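You operate a simulated robot arm through the tools that you are given. There is no shell and no other tool.

You run a simulated robot arm. Do the job below in one go: nothing can be reset, and whatever is moved stays where it is left.

## Task
Clear the LEVER OPEN fault, run the cycle and go back to manual.
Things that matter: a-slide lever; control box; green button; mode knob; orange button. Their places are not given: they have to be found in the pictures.

Only the result counts: the job must be done as asked and must still hold three seconds after the hand-in. Knocking over, shifting, dropping, spilling or breaking anything else fails it.

## Robot
A 7-joint arm with a two-finger parallel gripper, fixed in place. Base frame: the origin is on the floor under the middle of its stand, x ahead of it, y to its left, z up. Readings come in cm, degrees, newtons and seconds.
It reaches about 124.7 cm from its shoulder. Its first joint turns from -132.0 to 132.0 degrees. Payload 3.91 kg.
Tool frame: the origin (TCP) lies between the finger pads and is the grasp point; the fingertips stand 3 cm ahead of it; z points along the fingers, y is the line along which they close. Largest opening 11 cm; finger width 2, thickness 1; the body of the gripper, 4.8 by 11.2 cm, starts 5.5 cm behind the TCP.
Orientation is told as [roll, pitch, yaw] about the base's x, y, z axes, in that order, counted from this pose: with the fingers straight down and closing along the base's y, the tool's x points along the base's -x, its y along +y and its z along -z.

## Interface
- The arm moves only by the tool arm_command. Its argument "deltas" is one flat list of numbers, 7 for each row, row after row: the shift along the tool's x, y, z in cm, then the turn, a rotation vector about the tool's x, y, z in degrees, then the finger opening in cm, from 0 to 11. In form: [tx, ty, tz, wx, wy, wz, grip, tx, ty, tz, wx, wy, wz, grip, ...]. A call has 1 to 20 rows; each row shifts and turns the commanded pose from where the row before left it, along the tool's axes as they then stand. Each row takes 0.2 s and may step no farther than 5 cm and 8.6 degrees from the row before; otherwise, or with a gripper value out of range, the whole call is refused. A pose out of reach is approached as far as the arm can. The call stops where the force on the tool passes 40 N (or 10 N more than at its start, if that is more) or the arm is blocked; 0.2 s more then pass. The fingers move at their own pace (about 10.8 cm/s each) and stop on an object; they squeeze with about 33 N. The grip force told is the motor's: it shows also when the fingers shut on nothing. Time passes only in rows, and 0.2 s behind the last, so rows that do not move let the fingers close. It gives the time, the measured TCP pose, the force on the tool (base axes), the opening and the grip force at its end, in the units of the frame above (readings bear some noise), with the torque about the TCP (base axes, N m) and any sound that the robot's microphone picked up.
- Cameras (640 x 400 px; columns grow to the right, rows downward): "scene" is fixed at [39.14, 50.87, 130.46]; the picture's right is [0.50, 0.87, 0.00], its down [-0.03, 0.02, -1.00] and it looks along [-0.87, 0.50, 0.03] (base axes); focal length 214 px, centre (320, 200). "wrist" rides on the gripper at [7.2, 1.7, -10.3] in the tool frame; the picture's right is [-0.23, 0.97, 0.00], its down [-0.76, -0.18, -0.62] and it looks along [-0.61, -0.14, 0.78] (tool axes); focal length 222 px, centre (320, 200).
- get_image(camera): a new picture of that camera. It takes no simulated time.
- locate(camera, pixels): for up to 12 pixels [column, row] of the newest picture of that camera ("zoom" is the newest enlarged one), the place [x, y, z] in the base frame of the surface seen there, good to about 0.3 cm, but the place of the scene camera against the robot may be out by one fixed shift of up to 1.8 cm in any direction. It takes no simulated time.
- enlarge(camera, box): a new picture of the part [left, top, right, bottom] of that camera's present view, enlarged. It takes no simulated time.
- hand_in(): hands the job in; it is judged then, once.

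Unless the task says otherwise, let go and move clear before handing in.

The tools are called after "Emit:" by a JSON object that holds its "method" and its "body". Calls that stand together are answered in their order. arm_command: Moves the arm, as the interface text tells. Its arguments: {"type":"object","properties":{"deltas":{"type":"array","items":{"type":"number"}}},"required":["deltas"]} The other tools are called the same way: get_image (camera) takes a picture; locate (camera, pixels) gives the place of the surface under pixels of a picture; enlarge (camera, box) takes an enlarged picture of a part of a camera's view; hand_in () hands the job in.

At the start:

```text
t: 0.0
tool_pos: [9.6, 54.31, 134.04]
tool_rot: [0.0, 0.0, 0.0]
force: [-0.2, 1.2, 0.2]
ft_torque: [-0.02, 0.01, -0.01]
finger_gap: 11.01
grasp_force: 0.0
```

scene: 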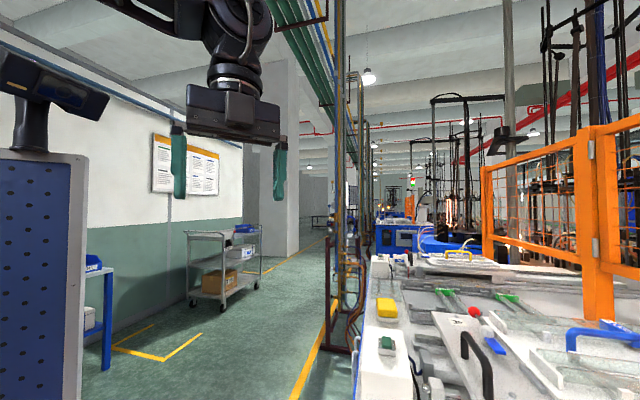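
wrist: 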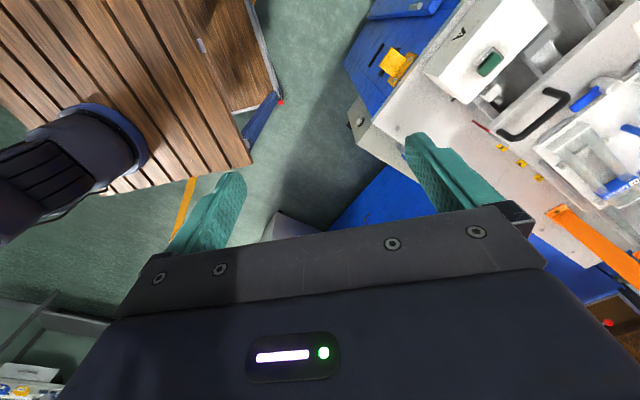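

The scene picture shows a white box with a green button near (388,345), a yellow block at (387,308), a red knob at (474,312) and a black handle at (480,350). I'll enlarge these areas to identify the controls.

Emit:
{"method": "enlarge", "body": {"camera": "scene", "box": [340, 240, 500, 400]}}

Emit:
{"method": "enlarge", "body": {"camera": "scene", "box": [480, 240, 640, 400]}}

Emit:
{"method": "enlarge", "body": {"camera": "wrist", "box": [330, 0, 640, 194]}}

```text
2.50 times, centred on (420, 320) of scene
```

zoom: 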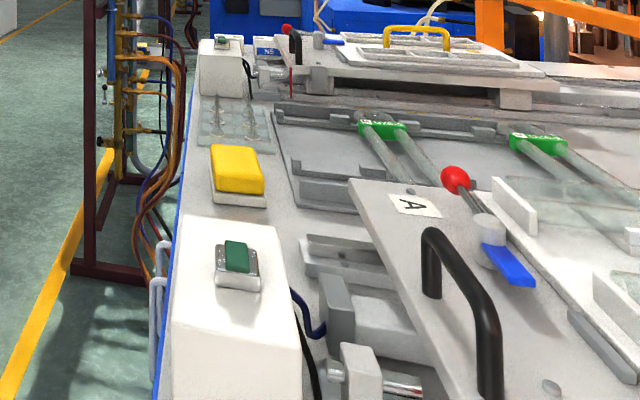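

```text
2.50 times, centred on (560, 320) of scene
```

zoom: 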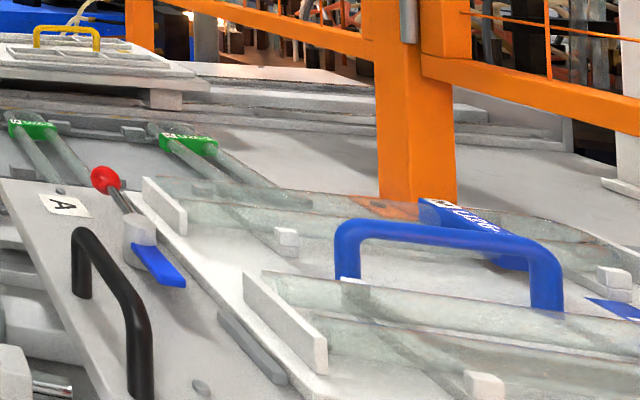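

```text
2.06 times, centred on (485, 97) of wrist
```

zoom: 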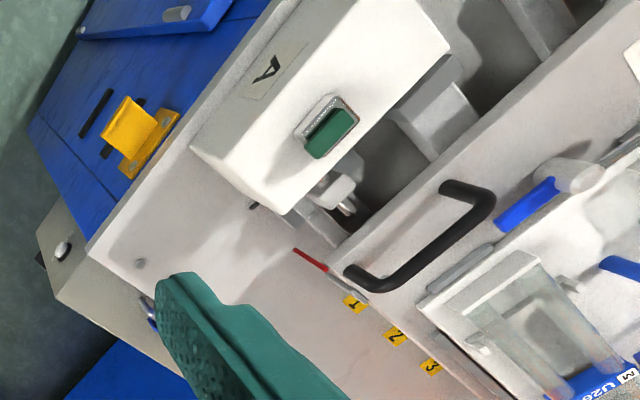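

The wrist picture shows a grey box with a small round control at about (360,118), on the front corner of the machine. The scene shows a red-ball lever beside the plate marked "A". I'll get positions for these.

Emit:
{"method": "locate", "body": {"camera": "wrist", "pixels": [[360, 122], [350, 110], [385, 150], [488, 62], [397, 65], [545, 95], [500, 132], [605, 75], [585, 100], [478, 125], [460, 35], [430, 90]]}}

Emit:
{"method": "locate", "body": {"camera": "scene", "pixels": [[388, 342], [387, 308], [474, 312], [460, 322], [480, 318], [493, 345], [470, 340], [490, 370], [443, 320], [398, 252], [412, 253], [600, 332]]}}

Emit:
{"method": "enlarge", "body": {"camera": "wrist", "box": [330, 80, 430, 142]}}

```text
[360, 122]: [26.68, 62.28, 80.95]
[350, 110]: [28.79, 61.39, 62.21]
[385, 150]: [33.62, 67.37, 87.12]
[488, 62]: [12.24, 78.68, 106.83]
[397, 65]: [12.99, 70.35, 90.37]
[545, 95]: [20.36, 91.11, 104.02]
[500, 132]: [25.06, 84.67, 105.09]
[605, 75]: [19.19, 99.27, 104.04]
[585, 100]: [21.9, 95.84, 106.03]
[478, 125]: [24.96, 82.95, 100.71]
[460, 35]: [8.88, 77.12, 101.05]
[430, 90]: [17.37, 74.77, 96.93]
```

```text
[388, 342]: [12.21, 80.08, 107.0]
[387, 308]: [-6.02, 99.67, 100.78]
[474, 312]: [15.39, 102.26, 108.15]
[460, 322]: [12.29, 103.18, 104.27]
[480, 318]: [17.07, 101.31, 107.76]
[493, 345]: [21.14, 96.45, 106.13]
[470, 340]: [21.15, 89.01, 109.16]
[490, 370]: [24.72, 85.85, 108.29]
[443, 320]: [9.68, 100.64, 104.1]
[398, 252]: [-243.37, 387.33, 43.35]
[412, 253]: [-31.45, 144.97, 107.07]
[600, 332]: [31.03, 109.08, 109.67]
```

```text
6.40 times, centred on (380, 111) of wrist
```

zoom: 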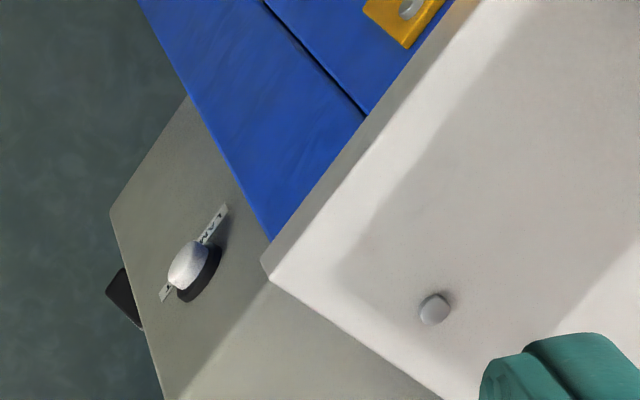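

The enlarged view shows a grey box on the machine's front with a knob and labels, one reading something like "MAN". I'll check the surroundings before moving the camera for a closer look.

Emit:
{"method": "locate", "body": {"camera": "wrist", "pixels": [[100, 60], [230, 40], [60, 150], [270, 100], [300, 60], [300, 230], [350, 200], [380, 60], [395, 10], [20, 370], [245, 160], [540, 250]]}}

Emit:
{"method": "locate", "body": {"camera": "zoom", "pixels": [[188, 262], [205, 235], [222, 210], [165, 292], [150, 200], [125, 290], [140, 328], [112, 212], [170, 380], [266, 265], [430, 310], [250, 300]]}}

```text
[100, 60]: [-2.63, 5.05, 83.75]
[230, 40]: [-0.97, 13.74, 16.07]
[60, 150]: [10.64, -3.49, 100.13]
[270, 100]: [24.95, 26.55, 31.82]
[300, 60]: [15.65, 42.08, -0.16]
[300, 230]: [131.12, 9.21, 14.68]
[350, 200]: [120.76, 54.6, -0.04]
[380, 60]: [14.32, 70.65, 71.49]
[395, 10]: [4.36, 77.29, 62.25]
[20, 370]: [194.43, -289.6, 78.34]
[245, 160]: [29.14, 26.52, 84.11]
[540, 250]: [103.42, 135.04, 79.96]
```

```text
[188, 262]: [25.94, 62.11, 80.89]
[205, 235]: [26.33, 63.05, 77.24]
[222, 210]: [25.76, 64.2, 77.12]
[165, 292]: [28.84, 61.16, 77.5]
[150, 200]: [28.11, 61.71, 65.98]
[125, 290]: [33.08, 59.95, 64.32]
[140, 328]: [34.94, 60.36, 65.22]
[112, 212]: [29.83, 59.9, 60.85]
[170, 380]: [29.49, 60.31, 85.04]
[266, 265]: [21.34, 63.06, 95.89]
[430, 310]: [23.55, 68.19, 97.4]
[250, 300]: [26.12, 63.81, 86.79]
```

The locates put the control box panel on a vertical face where x+y is about 90. It faces the robot diagonally at about (27,62,77), with the knob on it. I'll lower the arm, yaw the wrist camera toward it and take a picture.

Emit:
{"method": "arm_command", "body": {"deltas": [0, -2.5, 4, 0, 0, 0, 11, 0, -2.5, 4, 0, 0, 0, 11, 0, -2.5, 4, 0, 0, 0, 11, 0, -2.5, 4, 0, 0, 0, 11, 0, 0, 0, 0, 0, -8.3, 11, 0, 0, 0, 0, 0, -8.3, 11, 0, 0, 0, 0, 0, -8.3, 11, 0, 0, 0, 0, 0, -8.3, 11, 0, 0, 0, 0, 0, -8.3, 11, 0, 0, 0, 0, 0, -8.3, 11, 0, 0, 0, 0, 0, -8.3, 11]}}

Emit:
{"method": "get_image", "body": {"camera": "wrist"}}

```text
t: 2.4
tool_pos: [9.57, 44.37, 117.95]
tool_rot: [-0.1, 0.0, 58.1]
force: [0.3, -0.3, 0.0]
ft_torque: [0.02, 0.02, -0.02]
finger_gap: 11.02
grasp_force: 0.0
```

```text
taken
```

wrist: 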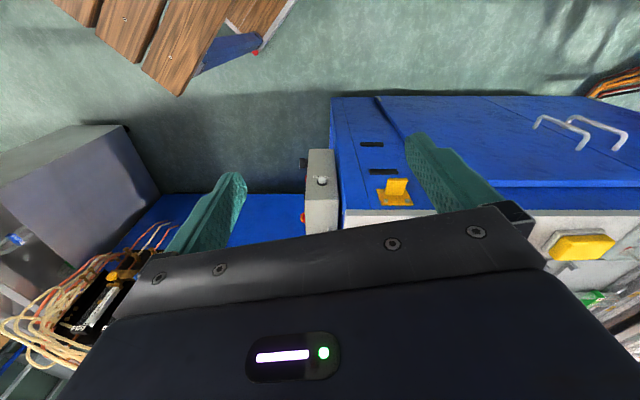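

The wrist picture is upside-down. The box is at about (320,190) with a silver knob at (321,180), something red at (303,215) and something black at (303,163). I'll enlarge it.

Emit:
{"method": "enlarge", "body": {"camera": "wrist", "box": [270, 140, 370, 240]}}

Emit:
{"method": "locate", "body": {"camera": "wrist", "pixels": [[321, 180], [303, 163], [303, 215], [320, 155], [322, 200], [322, 225], [307, 190], [337, 190], [390, 185], [150, 160], [100, 300], [390, 300]]}}

```text
4.00 times, centred on (320, 190) of wrist
```

zoom: 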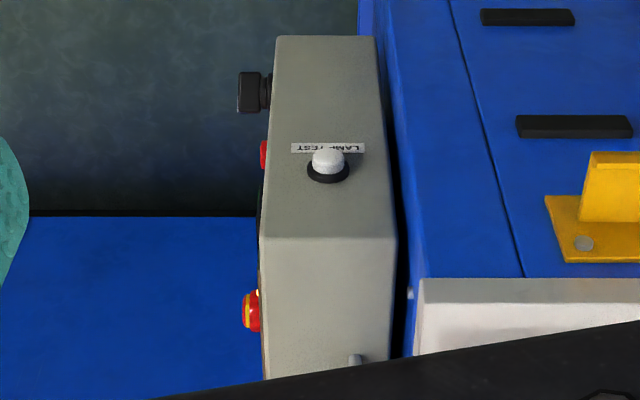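

```text
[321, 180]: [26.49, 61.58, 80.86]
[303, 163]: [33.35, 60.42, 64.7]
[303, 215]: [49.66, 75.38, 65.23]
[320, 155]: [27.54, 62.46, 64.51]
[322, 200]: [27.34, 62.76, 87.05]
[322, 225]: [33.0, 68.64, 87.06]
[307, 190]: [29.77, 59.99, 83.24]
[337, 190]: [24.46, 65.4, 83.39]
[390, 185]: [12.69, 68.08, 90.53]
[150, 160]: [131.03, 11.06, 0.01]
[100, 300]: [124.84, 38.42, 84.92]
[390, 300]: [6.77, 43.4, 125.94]
```

The box's side face carries a LAMP TEST button. Its main panel faces the (+x,-y) diagonal, with a black knob at about (33,60,65), red parts and an E-stop. I'll move around to that side and turn the camera toward it.

Emit:
{"method": "arm_command", "body": {"deltas": [-1.34, -3.93, 1.0, 0, 0, 0, 11, -1.34, -3.93, 1.0, 0, 0, 0, 11, -1.34, -3.93, 1.0, 0, 0, 0, 11, -1.34, -3.93, 1.0, 0, 0, 0, 11, -1.34, -3.93, 1.0, 0, 0, 0, 11, -1.34, -3.93, 1.0, 0, 0, 0, 11, -1.34, -3.93, 1.0, 0, 0, 0, 11, -1.34, -3.93, 1.0, 0, 0, 0, 11, -1.34, -3.93, 1.0, 0, 0, 0, 11, -1.34, -3.93, 1.0, 0, 0, 0, 11]}}

Emit:
{"method": "arm_command", "body": {"deltas": [0, 0, 0, 0, 0, -8.3, 11, 0, 0, 0, 0, 0, -8.3, 11, 0, 0, 0, 0, 0, -8.3, 11, 0, 0, 0, 0, 0, -8.3, 11, 0, 0, 0, 0, 0, -8.3, 11, 0, 0, 0, 0, 0, -8.3, 11, 0, 0, 0, 0, 0, -8.3, 11, 0, 0, 0, 0, 0, -8.3, 11, 0, 0, 0, 0, 0, -8.3, 11]}}

Emit:
{"method": "get_image", "body": {"camera": "wrist"}}

Emit:
{"method": "get_image", "body": {"camera": "scene"}}

```text
t: 4.6
tool_pos: [50.06, 34.87, 107.96]
tool_rot: [0.0, 0.0, 58.1]
force: [-0.6, 0.1, -0.1]
ft_torque: [-0.05, 0.0, 0.0]
finger_gap: 10.97
grasp_force: 0.1
```

```text
t: 6.6
tool_pos: [50.04, 34.93, 108.01]
tool_rot: [0.0, 0.1, 132.9]
force: [-0.4, -0.1, 0.9]
ft_torque: [-0.01, 0.01, 0.0]
finger_gap: 10.98
grasp_force: 0.0
```

```text
taken
```

wrist: 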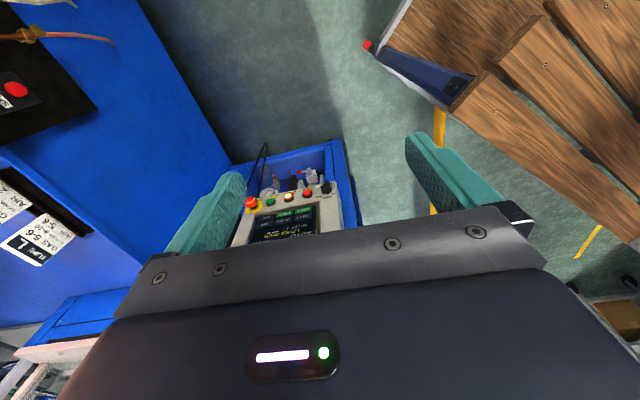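

```text
taken
```

scene: 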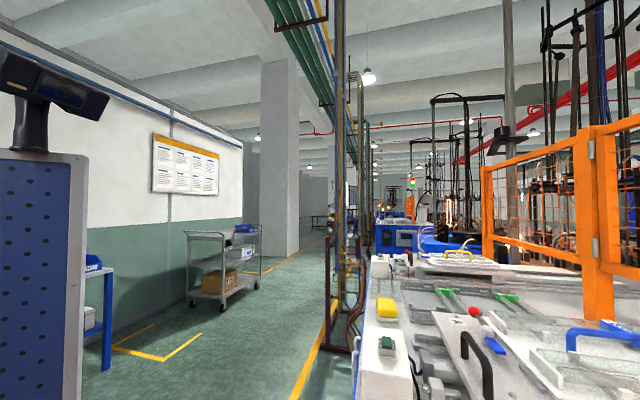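

The control panel is now in view at about (290,205), with a dark screen, a row of buttons and a black knob. I'll enlarge it.

Emit:
{"method": "enlarge", "body": {"camera": "wrist", "box": [225, 155, 355, 250]}}

Emit:
{"method": "locate", "body": {"camera": "wrist", "pixels": [[251, 203], [271, 201], [289, 197], [307, 193], [325, 188], [290, 222], [300, 210], [240, 212], [338, 215], [100, 120], [350, 180], [240, 170]]}}

```text
4.21 times, centred on (290, 202) of wrist
```

zoom: 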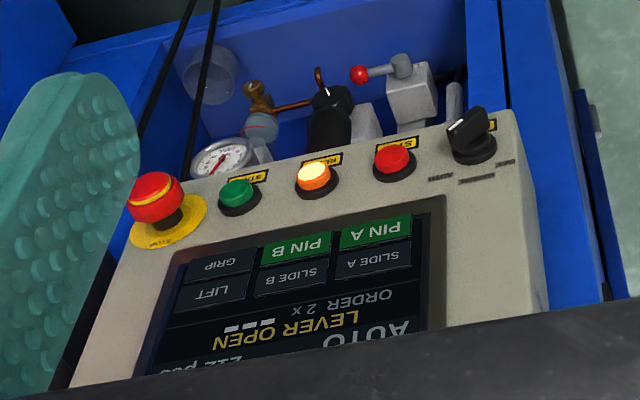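

```text
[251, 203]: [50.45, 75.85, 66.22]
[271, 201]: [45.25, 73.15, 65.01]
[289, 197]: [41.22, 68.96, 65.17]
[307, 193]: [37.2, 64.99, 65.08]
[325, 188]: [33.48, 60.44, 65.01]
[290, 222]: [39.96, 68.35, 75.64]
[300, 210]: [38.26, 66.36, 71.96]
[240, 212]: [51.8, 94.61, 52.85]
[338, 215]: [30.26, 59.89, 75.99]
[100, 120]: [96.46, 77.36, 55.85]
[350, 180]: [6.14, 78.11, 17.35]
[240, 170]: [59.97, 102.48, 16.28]
```

The panel, read upside-down, shows AUTO / "LEVER OPEN" / "ORDER 2x…", with buttons START (green), RESET (orange, lit), STOP (red) and a mode knob. I'll tilt and move closer to read the whole screen.

Emit:
{"method": "arm_command", "body": {"deltas": [0, 0, 0, 0, -7.5, 0, 11, 0, 0, 0, 0, -7.5, 0, 11, 0, 0, 0, 0, -7.5, 0, 11, 0, 0, 0, 0, -7.5, 0, 11, -0.27, -2.51, 3.46, 0, 0, 0, 11, -0.27, -2.51, 3.46, 0, 0, 0, 11, -0.27, -2.51, 3.46, 0, 0, 0, 11, -0.27, -2.51, 3.46, 0, 0, 0, 11, -0.27, -2.51, 3.46, 0, 0, 0, 11, -0.27, -2.51, 3.46, 0, 0, 0, 11, -0.27, -2.51, 3.46, 0, 0, 0, 11]}}

Emit:
{"method": "get_image", "body": {"camera": "wrist"}}

```text
t: 9.0
tool_pos: [53.52, 57.16, 88.12]
tool_rot: [-0.1, -29.9, 132.8]
force: [-0.2, -0.3, 0.3]
ft_torque: [0.0, 0.02, 0.0]
finger_gap: 11.01
grasp_force: 0.1
```

```text
taken
```

wrist: 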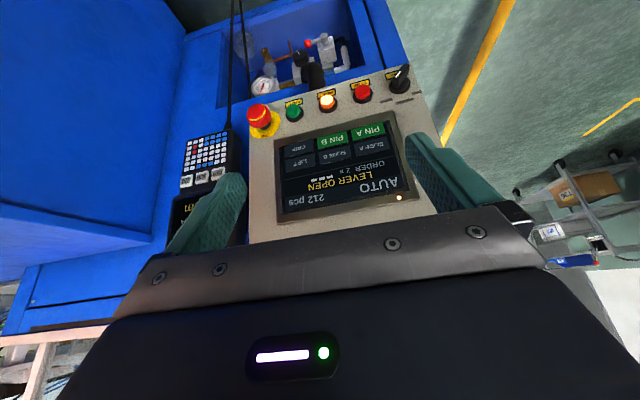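

Emit:
{"method": "enlarge", "body": {"camera": "wrist", "box": [260, 120, 420, 220]}}

Emit:
{"method": "enlarge", "body": {"camera": "wrist", "box": [240, 50, 430, 150]}}

Emit:
{"method": "locate", "body": {"camera": "wrist", "pixels": [[260, 113], [294, 109], [328, 100], [362, 89], [401, 78], [277, 112], [310, 103], [345, 94], [378, 84], [420, 95], [430, 190], [255, 230]]}}

```text
4.00 times, centred on (340, 170) of wrist
```

zoom: 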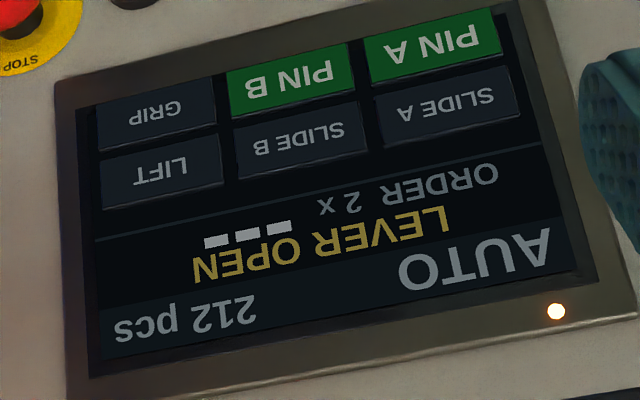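

```text
3.37 times, centred on (335, 100) of wrist
```

zoom: 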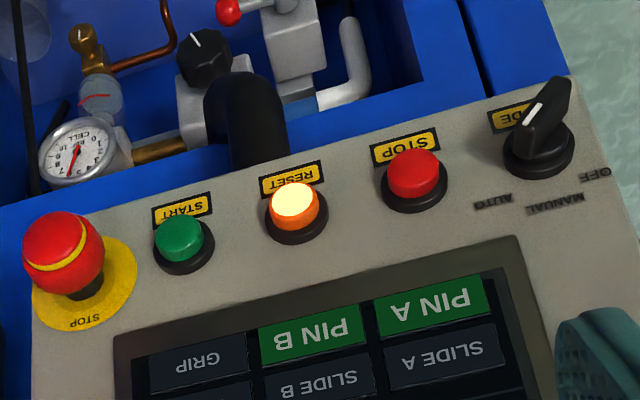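

```text
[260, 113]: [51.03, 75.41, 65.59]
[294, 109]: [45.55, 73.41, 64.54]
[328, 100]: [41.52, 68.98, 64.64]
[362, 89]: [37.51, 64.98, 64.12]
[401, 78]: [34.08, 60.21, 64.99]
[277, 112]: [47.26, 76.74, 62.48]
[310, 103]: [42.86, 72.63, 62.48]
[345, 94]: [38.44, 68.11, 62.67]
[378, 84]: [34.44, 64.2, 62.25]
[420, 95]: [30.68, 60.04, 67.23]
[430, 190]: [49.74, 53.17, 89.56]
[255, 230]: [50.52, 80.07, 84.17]
```

The screen reads AUTO, 212 pcs, LEVER OPEN, ORDER 2x, with PIN A and PIN B green. The knob pointer is at AUTO. I'll enlarge the three bars and the knob, and the lever in the scene view.

Emit:
{"method": "enlarge", "body": {"camera": "wrist", "box": [300, 160, 380, 210]}}

Emit:
{"method": "enlarge", "body": {"camera": "wrist", "box": [370, 60, 430, 110]}}

Emit:
{"method": "enlarge", "body": {"camera": "scene", "box": [420, 290, 540, 400]}}

Emit:
{"method": "enlarge", "body": {"camera": "scene", "box": [360, 240, 520, 300]}}

```text
8.00 times, centred on (340, 185) of wrist
```

zoom: 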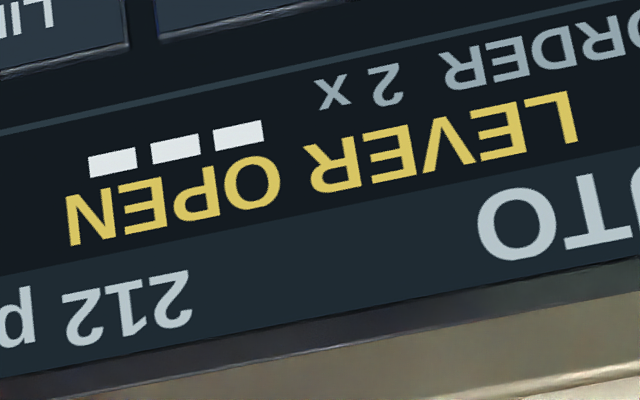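

```text
8.00 times, centred on (400, 85) of wrist
```

zoom: 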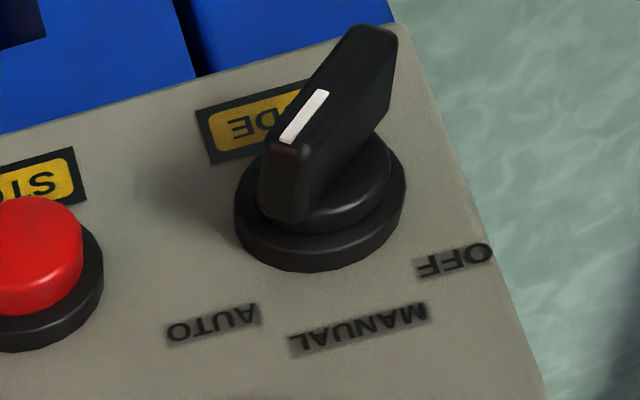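

```text
3.64 times, centred on (480, 345) of scene
```

zoom: 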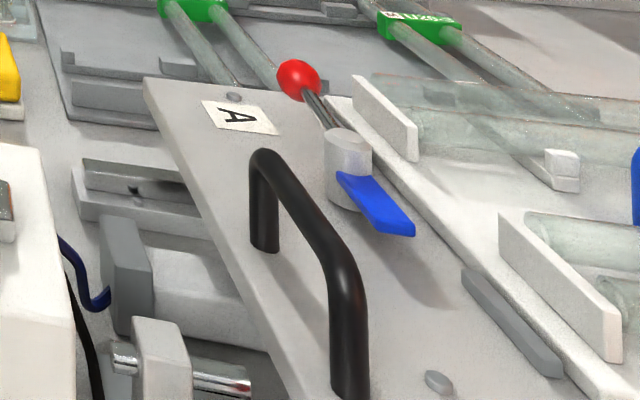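

```text
4.00 times, centred on (440, 270) of scene
```

zoom: 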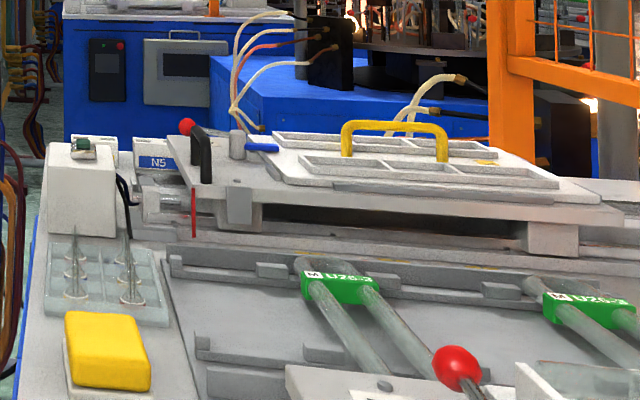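

I'll locate the parts of both levers, A and B, to compare how each is set.

Emit:
{"method": "locate", "body": {"camera": "zoom", "pixels": [[187, 126], [205, 155], [237, 145], [262, 148], [456, 366], [340, 290], [195, 210], [250, 210], [84, 145], [400, 130], [85, 190], [590, 185]]}}

Emit:
{"method": "enlarge", "body": {"camera": "scene", "box": [395, 245, 445, 285]}}

```text
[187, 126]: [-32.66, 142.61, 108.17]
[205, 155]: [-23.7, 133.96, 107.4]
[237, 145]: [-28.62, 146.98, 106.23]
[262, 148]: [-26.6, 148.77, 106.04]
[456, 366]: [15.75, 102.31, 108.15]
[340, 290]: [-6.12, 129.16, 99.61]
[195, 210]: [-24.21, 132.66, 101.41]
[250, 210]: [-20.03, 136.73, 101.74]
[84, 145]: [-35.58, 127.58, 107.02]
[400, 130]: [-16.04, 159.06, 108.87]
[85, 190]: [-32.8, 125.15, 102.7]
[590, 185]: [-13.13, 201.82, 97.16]
```

```text
10.00 times, centred on (420, 265) of scene
```

zoom: 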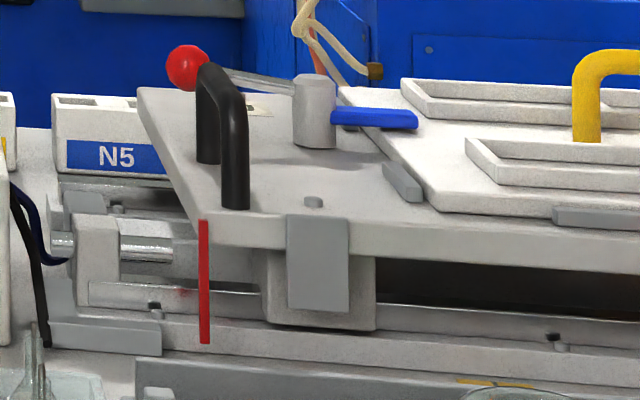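

On B the ball points outward and the blue clamp lies on the tray. On A, ball (15.5,102.3) to blue (21.1,96.5), the lever is turned 90°, so it is open. I'll check the orange post and other tall obstacles before raising the arm.

Emit:
{"method": "locate", "body": {"camera": "scene", "pixels": [[597, 280], [540, 258], [605, 180], [510, 100], [335, 200], [340, 290], [630, 220], [525, 110], [540, 375], [630, 275], [497, 262], [560, 150]]}}

Emit:
{"method": "arm_command", "body": {"deltas": [-2.15, 0, -3.72, 0, 0, 0, 11, -2.15, 0, -3.72, 0, 0, 0, 11, -2.15, 0, -3.72, 0, 0, 0, 11, -2.15, 0, -3.72, 0, 0, 0, 11, -2.15, 0, -3.72, 0, 0, 0, 11, -2.15, 0, -3.72, 0, 0, 0, 11, -2.15, 0, -3.72, 0, 0, 0, 11, -2.15, 0, -3.72, 0, 0, 0, 11, -2.15, 0, -3.72, 0, 0, 0, 11, 0, 0, 0, 0, 7.5, 0, 11, 0, 0, 0, 0, 7.5, 0, 11, 0, 0, 0, 0, 7.5, 0, 11, 0, 0, 0, 0, 7.5, 0, 11]}}

Emit:
{"method": "get_image", "body": {"camera": "wrist"}}

```text
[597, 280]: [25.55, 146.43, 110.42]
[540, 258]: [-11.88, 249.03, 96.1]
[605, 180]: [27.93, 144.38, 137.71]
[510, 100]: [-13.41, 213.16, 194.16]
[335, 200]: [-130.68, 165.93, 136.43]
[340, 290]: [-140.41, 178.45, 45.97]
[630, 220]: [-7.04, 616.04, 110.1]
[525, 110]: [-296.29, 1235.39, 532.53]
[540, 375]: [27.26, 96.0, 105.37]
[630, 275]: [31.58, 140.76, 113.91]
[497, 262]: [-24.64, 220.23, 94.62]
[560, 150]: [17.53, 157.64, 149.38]
```

```text
t: 11.8
tool_pos: [53.57, 56.91, 126.65]
tool_rot: [0.0, 0.1, 132.7]
force: [0.1, -1.0, 0.0]
ft_torque: [0.03, 0.05, -0.01]
finger_gap: 10.98
grasp_force: 0.1
```

```text
taken
```

wrist: 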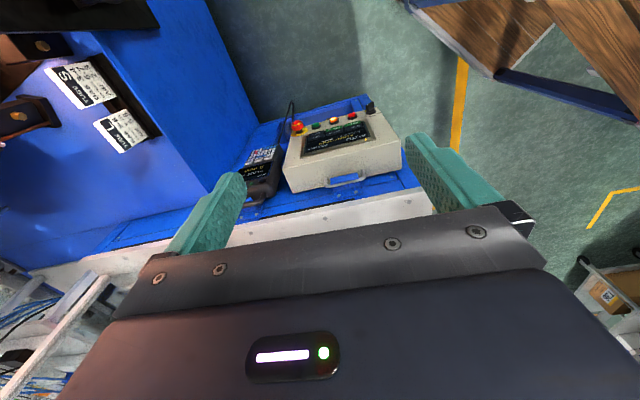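

The arm is high now, and the nearest post is far off at y≈145. I'll move over slide A with the tool vertical and look at the lever.

Emit:
{"method": "arm_command", "body": {"deltas": [-3.97, 0, 0.33, 0, 0, 0, 11, -3.97, 0, 0.33, 0, 0, 0, 11, -3.97, 0, 0.33, 0, 0, 0, 11, -3.97, 0, 0.33, 0, 0, 0, 11, -3.97, 0, 0.33, 0, 0, 0, 11, -3.97, 0, 0.33, 0, 0, 0, 11, -3.97, 0, 0.33, 0, 0, 0, 11, -3.97, 0, 0.33, 0, 0, 0, 11, -3.97, 0, 0.33, 0, 0, 0, 11, -3.97, 0, 0.33, 0, 0, 0, 11, -3.97, 0, 0.33, 0, 0, 0, 11]}}

Emit:
{"method": "get_image", "body": {"camera": "wrist"}}

Emit:
{"method": "get_image", "body": {"camera": "scene"}}

```text
t: 14.2
tool_pos: [23.84, 88.48, 123.06]
tool_rot: [0.0, -0.1, 132.7]
force: [0.7, -0.2, 1.9]
ft_torque: [0.05, 0.06, 0.02]
finger_gap: 10.99
grasp_force: 0.1
out of reach, approached as far as the arm can: row 11
```

```text
taken
```

wrist: 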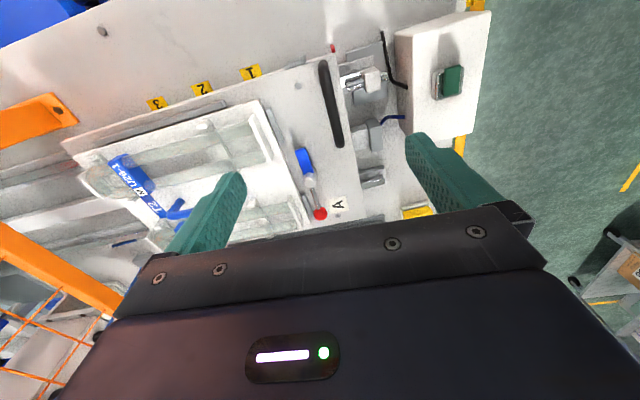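

```text
taken
```

scene: 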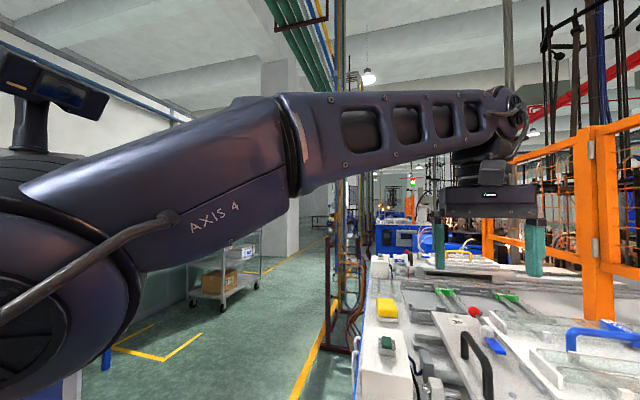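

The arm reached its limit with a vertical tool at radius ~92 cm, so I'll need to tilt the fingers outward to reach the lever. First I'll enlarge and locate the lever parts: ball at (320,214), blue clamp at (304,160).

Emit:
{"method": "enlarge", "body": {"camera": "wrist", "box": [260, 60, 420, 230]}}

Emit:
{"method": "locate", "body": {"camera": "wrist", "pixels": [[320, 214], [313, 196], [309, 182], [303, 160], [301, 150], [338, 202], [322, 66], [340, 144], [331, 105], [290, 190], [330, 180], [270, 100]]}}

```text
2.35 times, centred on (340, 145) of wrist
```

zoom: 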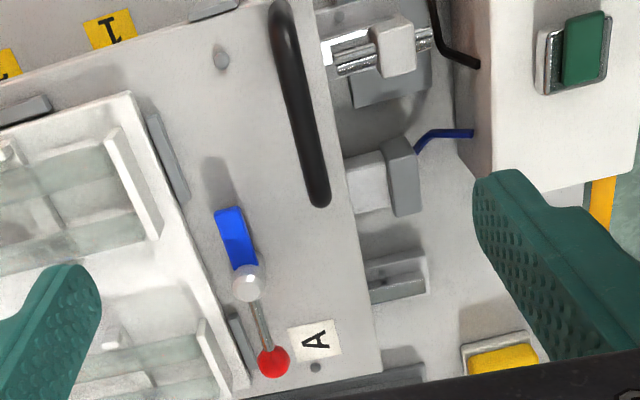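

```text
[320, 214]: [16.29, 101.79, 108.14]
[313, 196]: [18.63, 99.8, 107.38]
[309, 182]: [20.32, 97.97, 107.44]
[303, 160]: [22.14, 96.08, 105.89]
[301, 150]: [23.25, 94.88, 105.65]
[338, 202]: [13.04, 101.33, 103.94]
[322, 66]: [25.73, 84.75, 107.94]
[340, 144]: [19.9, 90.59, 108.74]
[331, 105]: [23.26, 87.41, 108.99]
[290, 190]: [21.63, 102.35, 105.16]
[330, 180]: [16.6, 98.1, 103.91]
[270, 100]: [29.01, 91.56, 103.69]
```

From the wrist camera, the A lever's pivot is at about (20.3,98,107.4) and its ball at about (16.3,101.8,108). The lever must swing about 90° so the ball points out toward the operator and the blue clamp goes over the tray. I'll zoom in for the details around the ball before planning the push.

Emit:
{"method": "enlarge", "body": {"camera": "wrist", "box": [270, 130, 370, 230]}}

```text
4.00 times, centred on (320, 180) of wrist
```

zoom: 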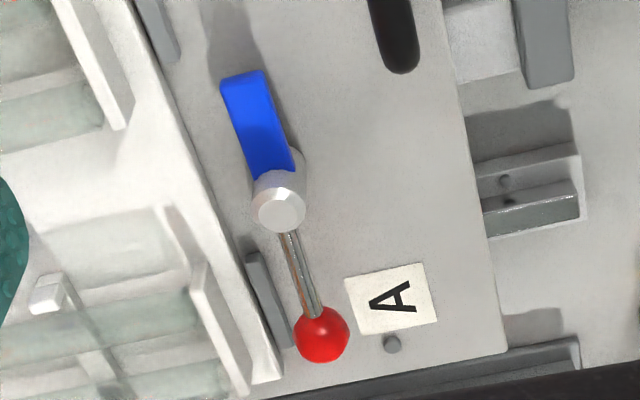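

Emit:
{"method": "locate", "body": {"camera": "zoom", "pixels": [[321, 334], [300, 334], [343, 334], [321, 312], [321, 358], [278, 210], [303, 280], [268, 300], [212, 320], [240, 370], [245, 130], [238, 82]]}}

Emit:
{"method": "locate", "body": {"camera": "wrist", "pixels": [[370, 65], [345, 80], [355, 130], [372, 172], [345, 215], [398, 40], [400, 120], [448, 80], [415, 212], [384, 60], [329, 60], [341, 150]]}}

```text
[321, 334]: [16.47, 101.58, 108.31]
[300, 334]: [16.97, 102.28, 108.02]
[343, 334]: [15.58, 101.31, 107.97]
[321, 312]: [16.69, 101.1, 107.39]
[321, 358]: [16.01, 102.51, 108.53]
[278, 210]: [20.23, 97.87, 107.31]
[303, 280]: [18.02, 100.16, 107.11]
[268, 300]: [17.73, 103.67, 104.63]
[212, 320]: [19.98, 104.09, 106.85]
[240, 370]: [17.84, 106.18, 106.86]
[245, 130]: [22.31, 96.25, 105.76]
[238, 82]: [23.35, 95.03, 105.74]
```

```text
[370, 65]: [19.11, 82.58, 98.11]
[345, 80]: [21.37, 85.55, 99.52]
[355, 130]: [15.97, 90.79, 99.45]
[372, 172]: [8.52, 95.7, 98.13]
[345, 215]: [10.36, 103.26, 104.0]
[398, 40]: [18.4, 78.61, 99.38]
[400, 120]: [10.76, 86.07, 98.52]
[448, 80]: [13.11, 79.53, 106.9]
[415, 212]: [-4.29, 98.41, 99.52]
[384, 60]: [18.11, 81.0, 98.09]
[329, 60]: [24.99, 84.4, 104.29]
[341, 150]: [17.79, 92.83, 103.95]
```

Ball centre is about (16.1,102.2,107.6), and the tray wall is about 4 cm beyond it with its top at 106.85. I'll back off, close the fingers, set yaw ~75° and tilt the fingers outward 35° to reach.

Emit:
{"method": "arm_command", "body": {"deltas": [0.77, 3.34, -1, 0, 0, 0, 11, 0.77, 3.34, -1, 0, 0, 0, 11, 0.77, 3.34, -1, 0, 0, 0, 11, 0, 0, 0, 0, 0, 8.24, 0, 0, 0, 0, 0, 0, 8.24, 0, 0, 0, 0, 0, 0, 8.24, 0, 0, 0, 0, 0, 0, 8.24, 0, 0, 0, 0, 0, 0, 8.24, 0, 0, 0, 0, 0, 0, 8.24, 0, 0, 0, 0, 0, 0, 8.24, 0, 0, 0, 0, 0, -7, 0, 0, 0, 0, 0, 0, -7, 0, 0, 0, 0, 0, 0, -7, 0, 0, 0, 0, 0, 0, -7, 0, 0, 0, 0, 0, 0, -7, 0, 0]}}

Emit:
{"method": "get_image", "body": {"camera": "wrist"}}

```text
t: 17.4
tool_pos: [17.92, 80.03, 125.91]
tool_rot: [0.0, -35.2, 75.1]
force: [-0.3, 0.8, -0.4]
ft_torque: [-0.02, -0.01, 0.0]
finger_gap: 0.0
grasp_force: 33.2
```

```text
taken
```

wrist: 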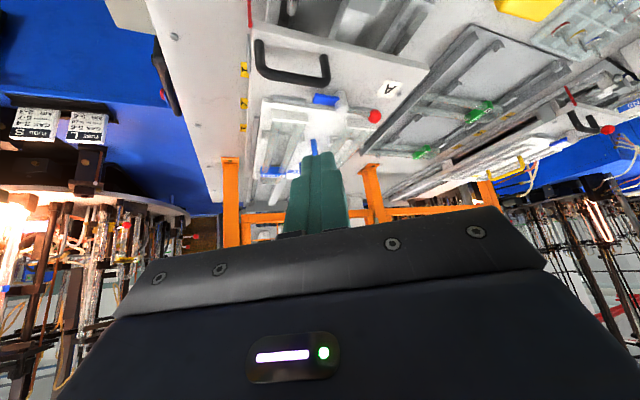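

The view shows the closed fingers, with the red ball at (375,116) and the handle at (290,62). I'll turn to yaw ~62 and move to a point above the far side of the ball, staying high.

Emit:
{"method": "arm_command", "body": {"deltas": [0, 0, 0, 3.75, 0, 5.3, 0, 0, 0, 0, 3.75, 0, 5.3, 0, -1.9, 1.92, 3.16, 0, 0, 0, 0, -1.9, 1.92, 3.16, 0, 0, 0, 0, -1.9, 1.92, 3.16, 0, 0, 0, 0, -1.9, 1.92, 3.16, 0, 0, 0, 0, -1.9, 1.92, 3.16, 0, 0, 0, 0, -1.9, 1.92, 3.16, 0, 0, 0, 0]}}

Emit:
{"method": "get_image", "body": {"camera": "wrist"}}

Emit:
{"method": "get_image", "body": {"camera": "scene"}}

```text
t: 19.2
tool_pos: [17.3, 102.64, 116.41]
tool_rot: [-0.1, -34.9, 62.2]
force: [0.4, -1.4, 0.1]
ft_torque: [0.02, 0.06, 0.02]
finger_gap: 0.01
grasp_force: 33.3
out of reach, approached as far as the arm can: row 8
```

```text
taken
```

wrist: 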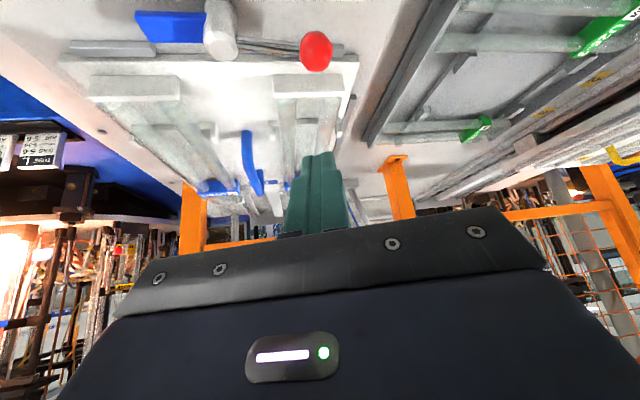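

```text
taken
```

scene: 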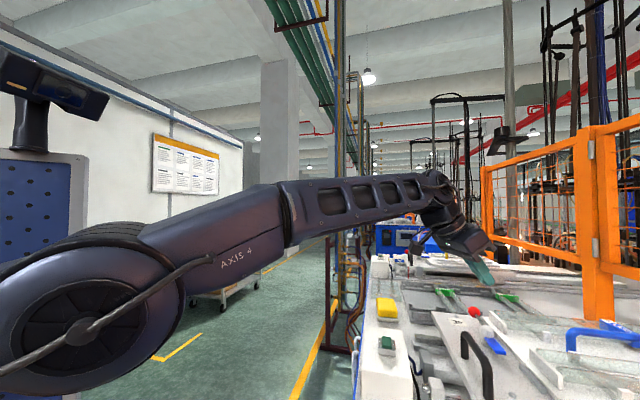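

The arm only just missed its last row: measured (17.3,102.6,116.4). I'll tilt 7° more to gain reach and lower a little, checking how well it tracks.

Emit:
{"method": "arm_command", "body": {"deltas": [0, 0, 0, 0, -7, 0, 0, 1.95, 0.385, 2.81, 0, 0, 0, 0]}}

Emit:
{"method": "get_image", "body": {"camera": "wrist"}}

```text
t: 19.8
tool_pos: [17.1, 103.25, 113.38]
tool_rot: [0.0, -42.1, 62.1]
force: [0.1, 0.0, 0.3]
ft_torque: [0.01, -0.02, 0.0]
finger_gap: 0.01
grasp_force: 33.3
```

```text
taken
```

wrist: 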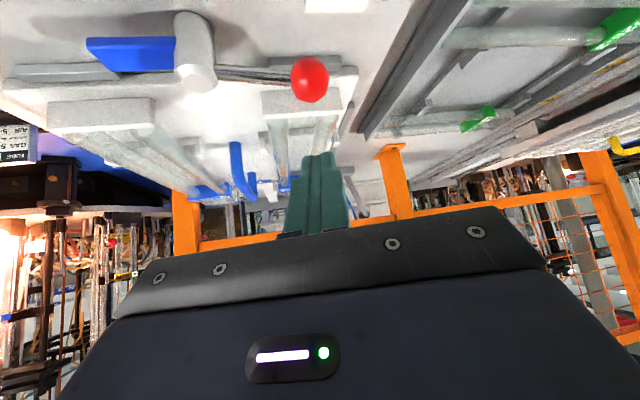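

Tracking is good now. I'll locate the ball and pivot from this closer view to refine the contact point.

Emit:
{"method": "locate", "body": {"camera": "wrist", "pixels": [[310, 80], [294, 80], [326, 80], [310, 63], [310, 98], [200, 80], [195, 40], [270, 76], [275, 100], [320, 105], [240, 72], [318, 160]]}}

```text
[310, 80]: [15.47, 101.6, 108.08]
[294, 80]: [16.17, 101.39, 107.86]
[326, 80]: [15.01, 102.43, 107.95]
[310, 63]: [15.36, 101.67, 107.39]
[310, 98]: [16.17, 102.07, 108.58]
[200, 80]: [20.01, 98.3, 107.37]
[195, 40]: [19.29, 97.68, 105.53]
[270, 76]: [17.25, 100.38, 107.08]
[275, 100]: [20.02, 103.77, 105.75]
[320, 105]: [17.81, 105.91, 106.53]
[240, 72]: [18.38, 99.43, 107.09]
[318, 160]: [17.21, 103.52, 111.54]
```

The refined ball centre is about (15.95,102.3,107.5), radius about 1.1 cm. I'll lower the fingertips behind the ball, on its far side.

Emit:
{"method": "arm_command", "body": {"deltas": [1.1, 0.05, 1.25, 0, 0, 0, 0, 1.1, 0.05, 1.25, 0, 0, 0, 0]}}

Emit:
{"method": "get_image", "body": {"camera": "wrist"}}

Emit:
{"method": "enlarge", "body": {"camera": "scene", "box": [420, 260, 560, 380]}}

```text
t: 20.4
tool_pos: [17.12, 103.48, 109.81]
tool_rot: [-0.1, -42.0, 62.1]
force: [0.1, -0.2, 0.0]
ft_torque: [-0.03, 0.04, -0.04]
finger_gap: 0.0
grasp_force: 33.0
```

```text
taken
```

wrist: 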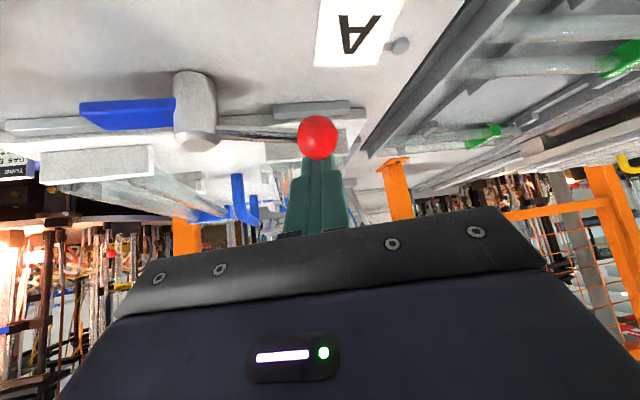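

```text
3.33 times, centred on (490, 320) of scene
```

zoom: 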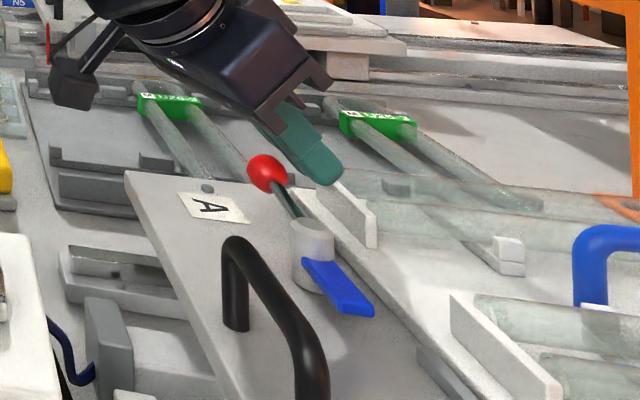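

The enlarged scene picture shows the closed fingertips directly behind the red ball. I'll make contact and sweep it along its arc toward the operator side for the first half, then check.

Emit:
{"method": "arm_command", "body": {"deltas": [0.847, 0, -0.763, 0, 0, 0, 0, 0.733, 0.26, -0.66, -3.55, 0, -3.94, 0, 0.66, 0.18, -0.594, -3.55, 0, -3.94, 0, 0.67, 0.14, -0.603, -3.55, 0, -3.94, 0, 0.669, 0.05, -0.603, -3.55, 0, -3.94, 0, 0.674, 0, -0.607, -3.55, 0, -3.94, 0]}}

Emit:
{"method": "get_image", "body": {"camera": "wrist"}}

Emit:
{"method": "enlarge", "body": {"camera": "scene", "box": [420, 260, 560, 380]}}

```text
t: 21.8
tool_pos: [14.39, 98.27, 110.04]
tool_rot: [-0.1, -42.0, 88.8]
force: [0.1, -0.2, 0.3]
ft_torque: [0.01, -0.02, -0.01]
finger_gap: 0.0
grasp_force: 33.0
```

```text
taken
```

wrist: 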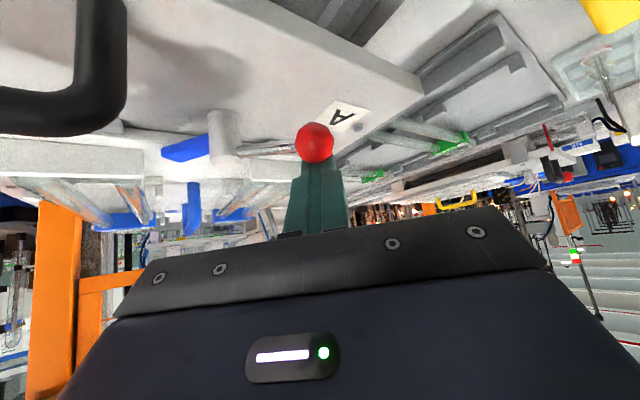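

```text
3.33 times, centred on (490, 320) of scene
```

zoom: 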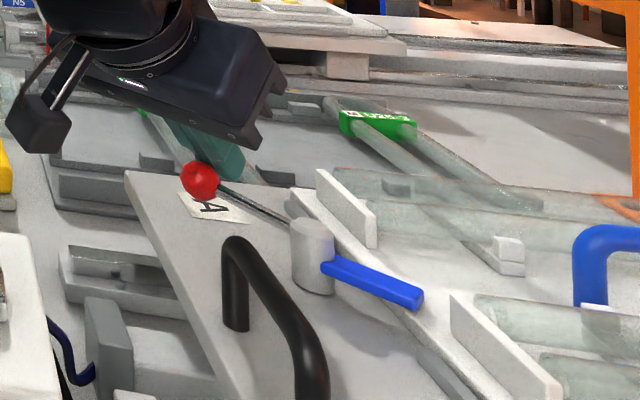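

The ball follows the fingertip freely and the blue clamp is swinging toward the tray. I'll do the second half of the arc.

Emit:
{"method": "arm_command", "body": {"deltas": [0.668, -0.07, -0.601, -3.55, 0, -3.94, 0, 0.654, -0.12, -0.589, -3.55, 0, -3.94, 0, 0.648, -0.19, -0.583, -3.55, 0, -3.94, 0, 0.632, -0.26, -0.569, -3.55, 0, -3.94, 0]}}

Emit:
{"method": "get_image", "body": {"camera": "wrist"}}

Emit:
{"method": "enlarge", "body": {"camera": "scene", "box": [420, 260, 560, 380]}}

```text
t: 22.8
tool_pos: [15.39, 94.89, 109.95]
tool_rot: [0.0, -42.0, 110.0]
force: [-1.0, 0.3, -0.7]
ft_torque: [0.01, -0.03, -0.02]
finger_gap: 0.0
grasp_force: 33.3
```

```text
taken
```

wrist: 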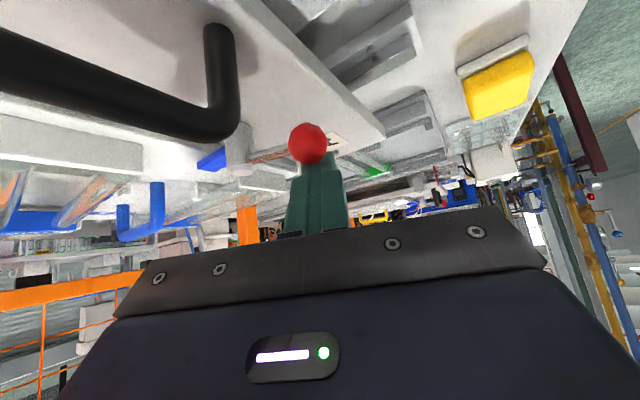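

```text
3.33 times, centred on (490, 320) of scene
```

zoom: 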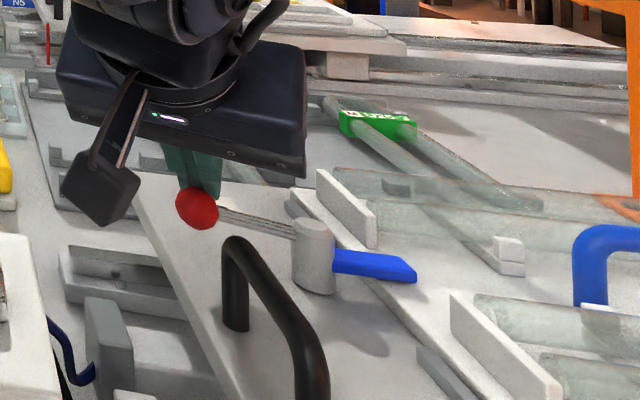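

The clamp is nearly over the tray edge. One more arc step will bring the ball to the outward direction.

Emit:
{"method": "arm_command", "body": {"deltas": [0.622, -0.32, -0.56, -3.55, 0, -3.94, 0, 0.223, -0.11, -0.2, 0, 0, 0, 0]}}

Emit:
{"method": "get_image", "body": {"camera": "wrist"}}

Emit:
{"method": "enlarge", "body": {"camera": "scene", "box": [420, 260, 560, 380]}}

```text
t: 23.2
tool_pos: [15.85, 94.39, 110.34]
tool_rot: [-0.1, -42.5, 114.9]
force: [-0.8, 1.6, 1.7]
ft_torque: [0.08, 0.03, 0.01]
finger_gap: 0.01
grasp_force: 32.9
stopped in row 2: the force on the tool passed its limit at 60 N (the readings are from after the stop); the commanded pose is now the measured one
```

```text
taken
```

wrist: 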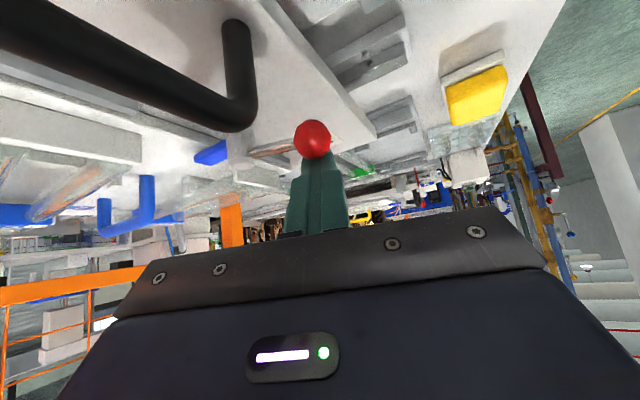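

```text
3.33 times, centred on (490, 320) of scene
```

zoom: 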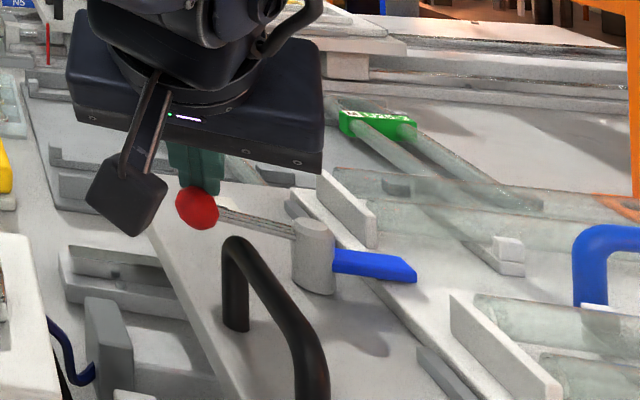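

The force limit tripped while the lever looks unchanged from the previous picture, so it has probably reached its stop. I'll locate the lever to check its angle.

Emit:
{"method": "locate", "body": {"camera": "zoom", "pixels": [[197, 208], [313, 225], [375, 262], [410, 268], [245, 218], [280, 230], [238, 240], [126, 190]]}}

Emit:
{"method": "locate", "body": {"camera": "wrist", "pixels": [[312, 140], [248, 110], [265, 152], [210, 155]]}}

```text
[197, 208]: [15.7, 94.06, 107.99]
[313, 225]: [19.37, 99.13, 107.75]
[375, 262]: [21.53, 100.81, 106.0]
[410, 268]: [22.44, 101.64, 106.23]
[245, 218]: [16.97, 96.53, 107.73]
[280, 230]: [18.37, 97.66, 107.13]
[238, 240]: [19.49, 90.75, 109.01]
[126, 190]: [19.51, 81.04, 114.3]
```

```text
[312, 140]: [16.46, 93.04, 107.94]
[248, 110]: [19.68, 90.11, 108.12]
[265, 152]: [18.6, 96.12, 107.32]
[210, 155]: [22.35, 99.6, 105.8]
```

The clamp now points at about 45° over the tray, (21.5,100.8) to (22.4,101.6), so the lever is fully closed. I'll back off behind the ball and lift clear.

Emit:
{"method": "arm_command", "body": {"deltas": [-1.1, 0, 1.0, 0, 0, 0, 0, -2.7, 0, -2.97, 0, 0, 0, 0, -2.7, 0, -2.97, 0, 0, 0, 0, -2.7, 0, -2.97, 0, 0, 0, 0, -2.7, 0, -2.97, 0, 0, 0, 0]}}

Emit:
{"method": "enlarge", "body": {"camera": "scene", "box": [360, 250, 560, 400]}}

Emit:
{"method": "get_image", "body": {"camera": "wrist"}}

```text
t: 24.4
tool_pos: [15.18, 95.73, 126.48]
tool_rot: [0.0, -42.4, 114.8]
force: [-0.2, -0.9, -0.3]
ft_torque: [0.03, 0.03, -0.03]
finger_gap: 0.0
grasp_force: 32.5
```

```text
2.67 times, centred on (460, 325) of scene
```

zoom: 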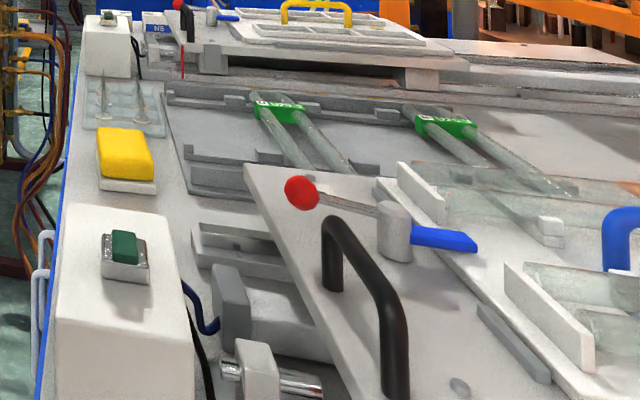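

```text
taken
```

wrist: 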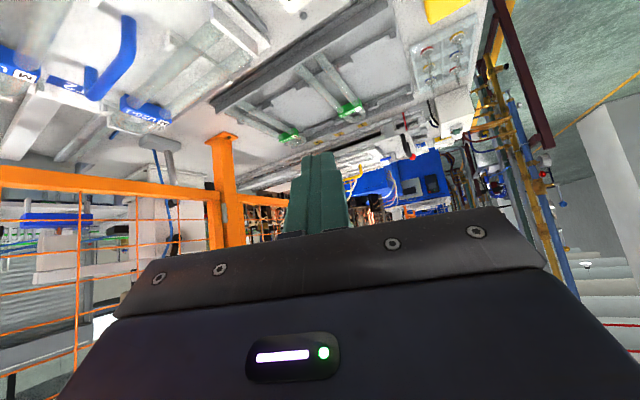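

The lever now matches lever B: ball outward, clamp on the tray. Next I'll fly back over the front of the control box and face the panel at yaw 135 with a 50° tilt.

Emit:
{"method": "arm_command", "body": {"deltas": [2.94, -1.47, -2.69, 0, 0, 0, 0, 2.94, -1.47, -2.69, 0, 0, 0, 0, 2.94, -1.47, -2.69, 0, 0, 0, 0, 2.94, -1.47, -2.69, 0, 0, 0, 0, 2.94, -1.47, -2.69, 0, 0, 0, 0, 2.94, -1.47, -2.69, 0, 0, 0, 0, 2.94, -1.47, -2.69, 0, 0, 0, 0, 2.94, -1.47, -2.69, 0, 0, 0, 0, 2.94, -1.47, -2.69, 0, 0, 0, 0, 2.94, -1.47, -2.69, 0, 0, 0, 0, 2.94, -1.47, -2.69, 0, 0, 0, 0, 2.94, -1.47, -2.69, 0, 0, 0, 0, 0, 0, 0, -4.54, 0, -4.97, 0, 0, 0, 0, -4.54, 0, -4.97, 0, 0, 0, 0, -4.54, 0, -4.97, 0, 0, 0, 0, 0, -7.6, 0, 0]}}

Emit:
{"method": "get_image", "body": {"camera": "wrist"}}

```text
t: 27.9
tool_pos: [51.3, 59.61, 126.52]
tool_rot: [-0.1, -50.0, 135.2]
force: [-0.2, 0.1, -0.3]
ft_torque: [0.01, -0.09, -0.02]
finger_gap: 0.0
grasp_force: 33.1
```

```text
taken
```

wrist: 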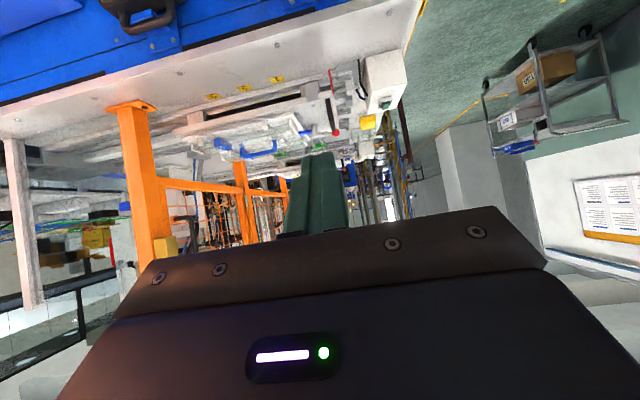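

The pose is as planned, in front of the panel but high. I'll descend to about z=80 and look at the screen again.

Emit:
{"method": "arm_command", "body": {"deltas": [3.52, 0, 2.96, 0, 0, 0, 0, 3.52, 0, 2.96, 0, 0, 0, 0, 3.52, 0, 2.96, 0, 0, 0, 0, 3.52, 0, 2.96, 0, 0, 0, 0, 3.52, 0, 2.96, 0, 0, 0, 0, 3.52, 0, 2.96, 0, 0, 0, 0, 3.52, 0, 2.96, 0, 0, 0, 0, 3.52, 0, 2.96, 0, 0, 0, 0, 3.52, 0, 2.96, 0, 0, 0, 0, 3.52, 0, 2.96, 0, 0, 0, 0]}}

Emit:
{"method": "get_image", "body": {"camera": "wrist"}}

Emit:
{"method": "get_image", "body": {"camera": "scene"}}

```text
t: 30.1
tool_pos: [51.29, 59.76, 80.58]
tool_rot: [-0.2, -50.0, 135.1]
force: [0.3, 0.4, 0.0]
ft_torque: [-0.01, 0.01, 0.03]
finger_gap: 0.02
grasp_force: 32.8
```

```text
taken
```

wrist: 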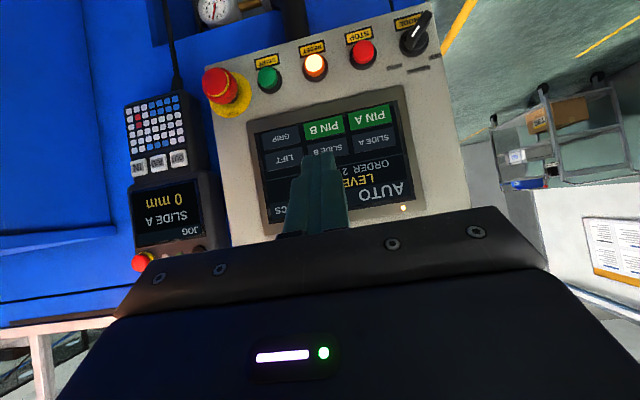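

```text
taken
```

scene: 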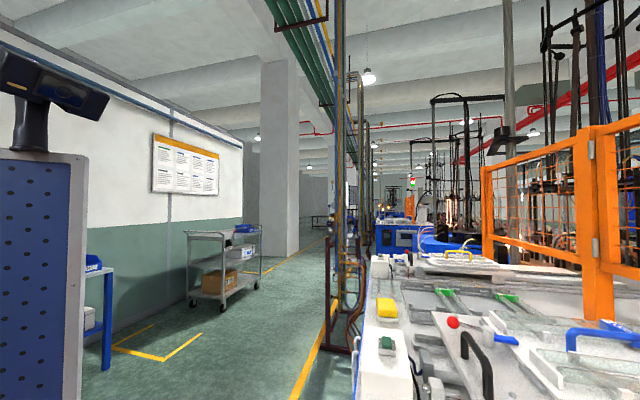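

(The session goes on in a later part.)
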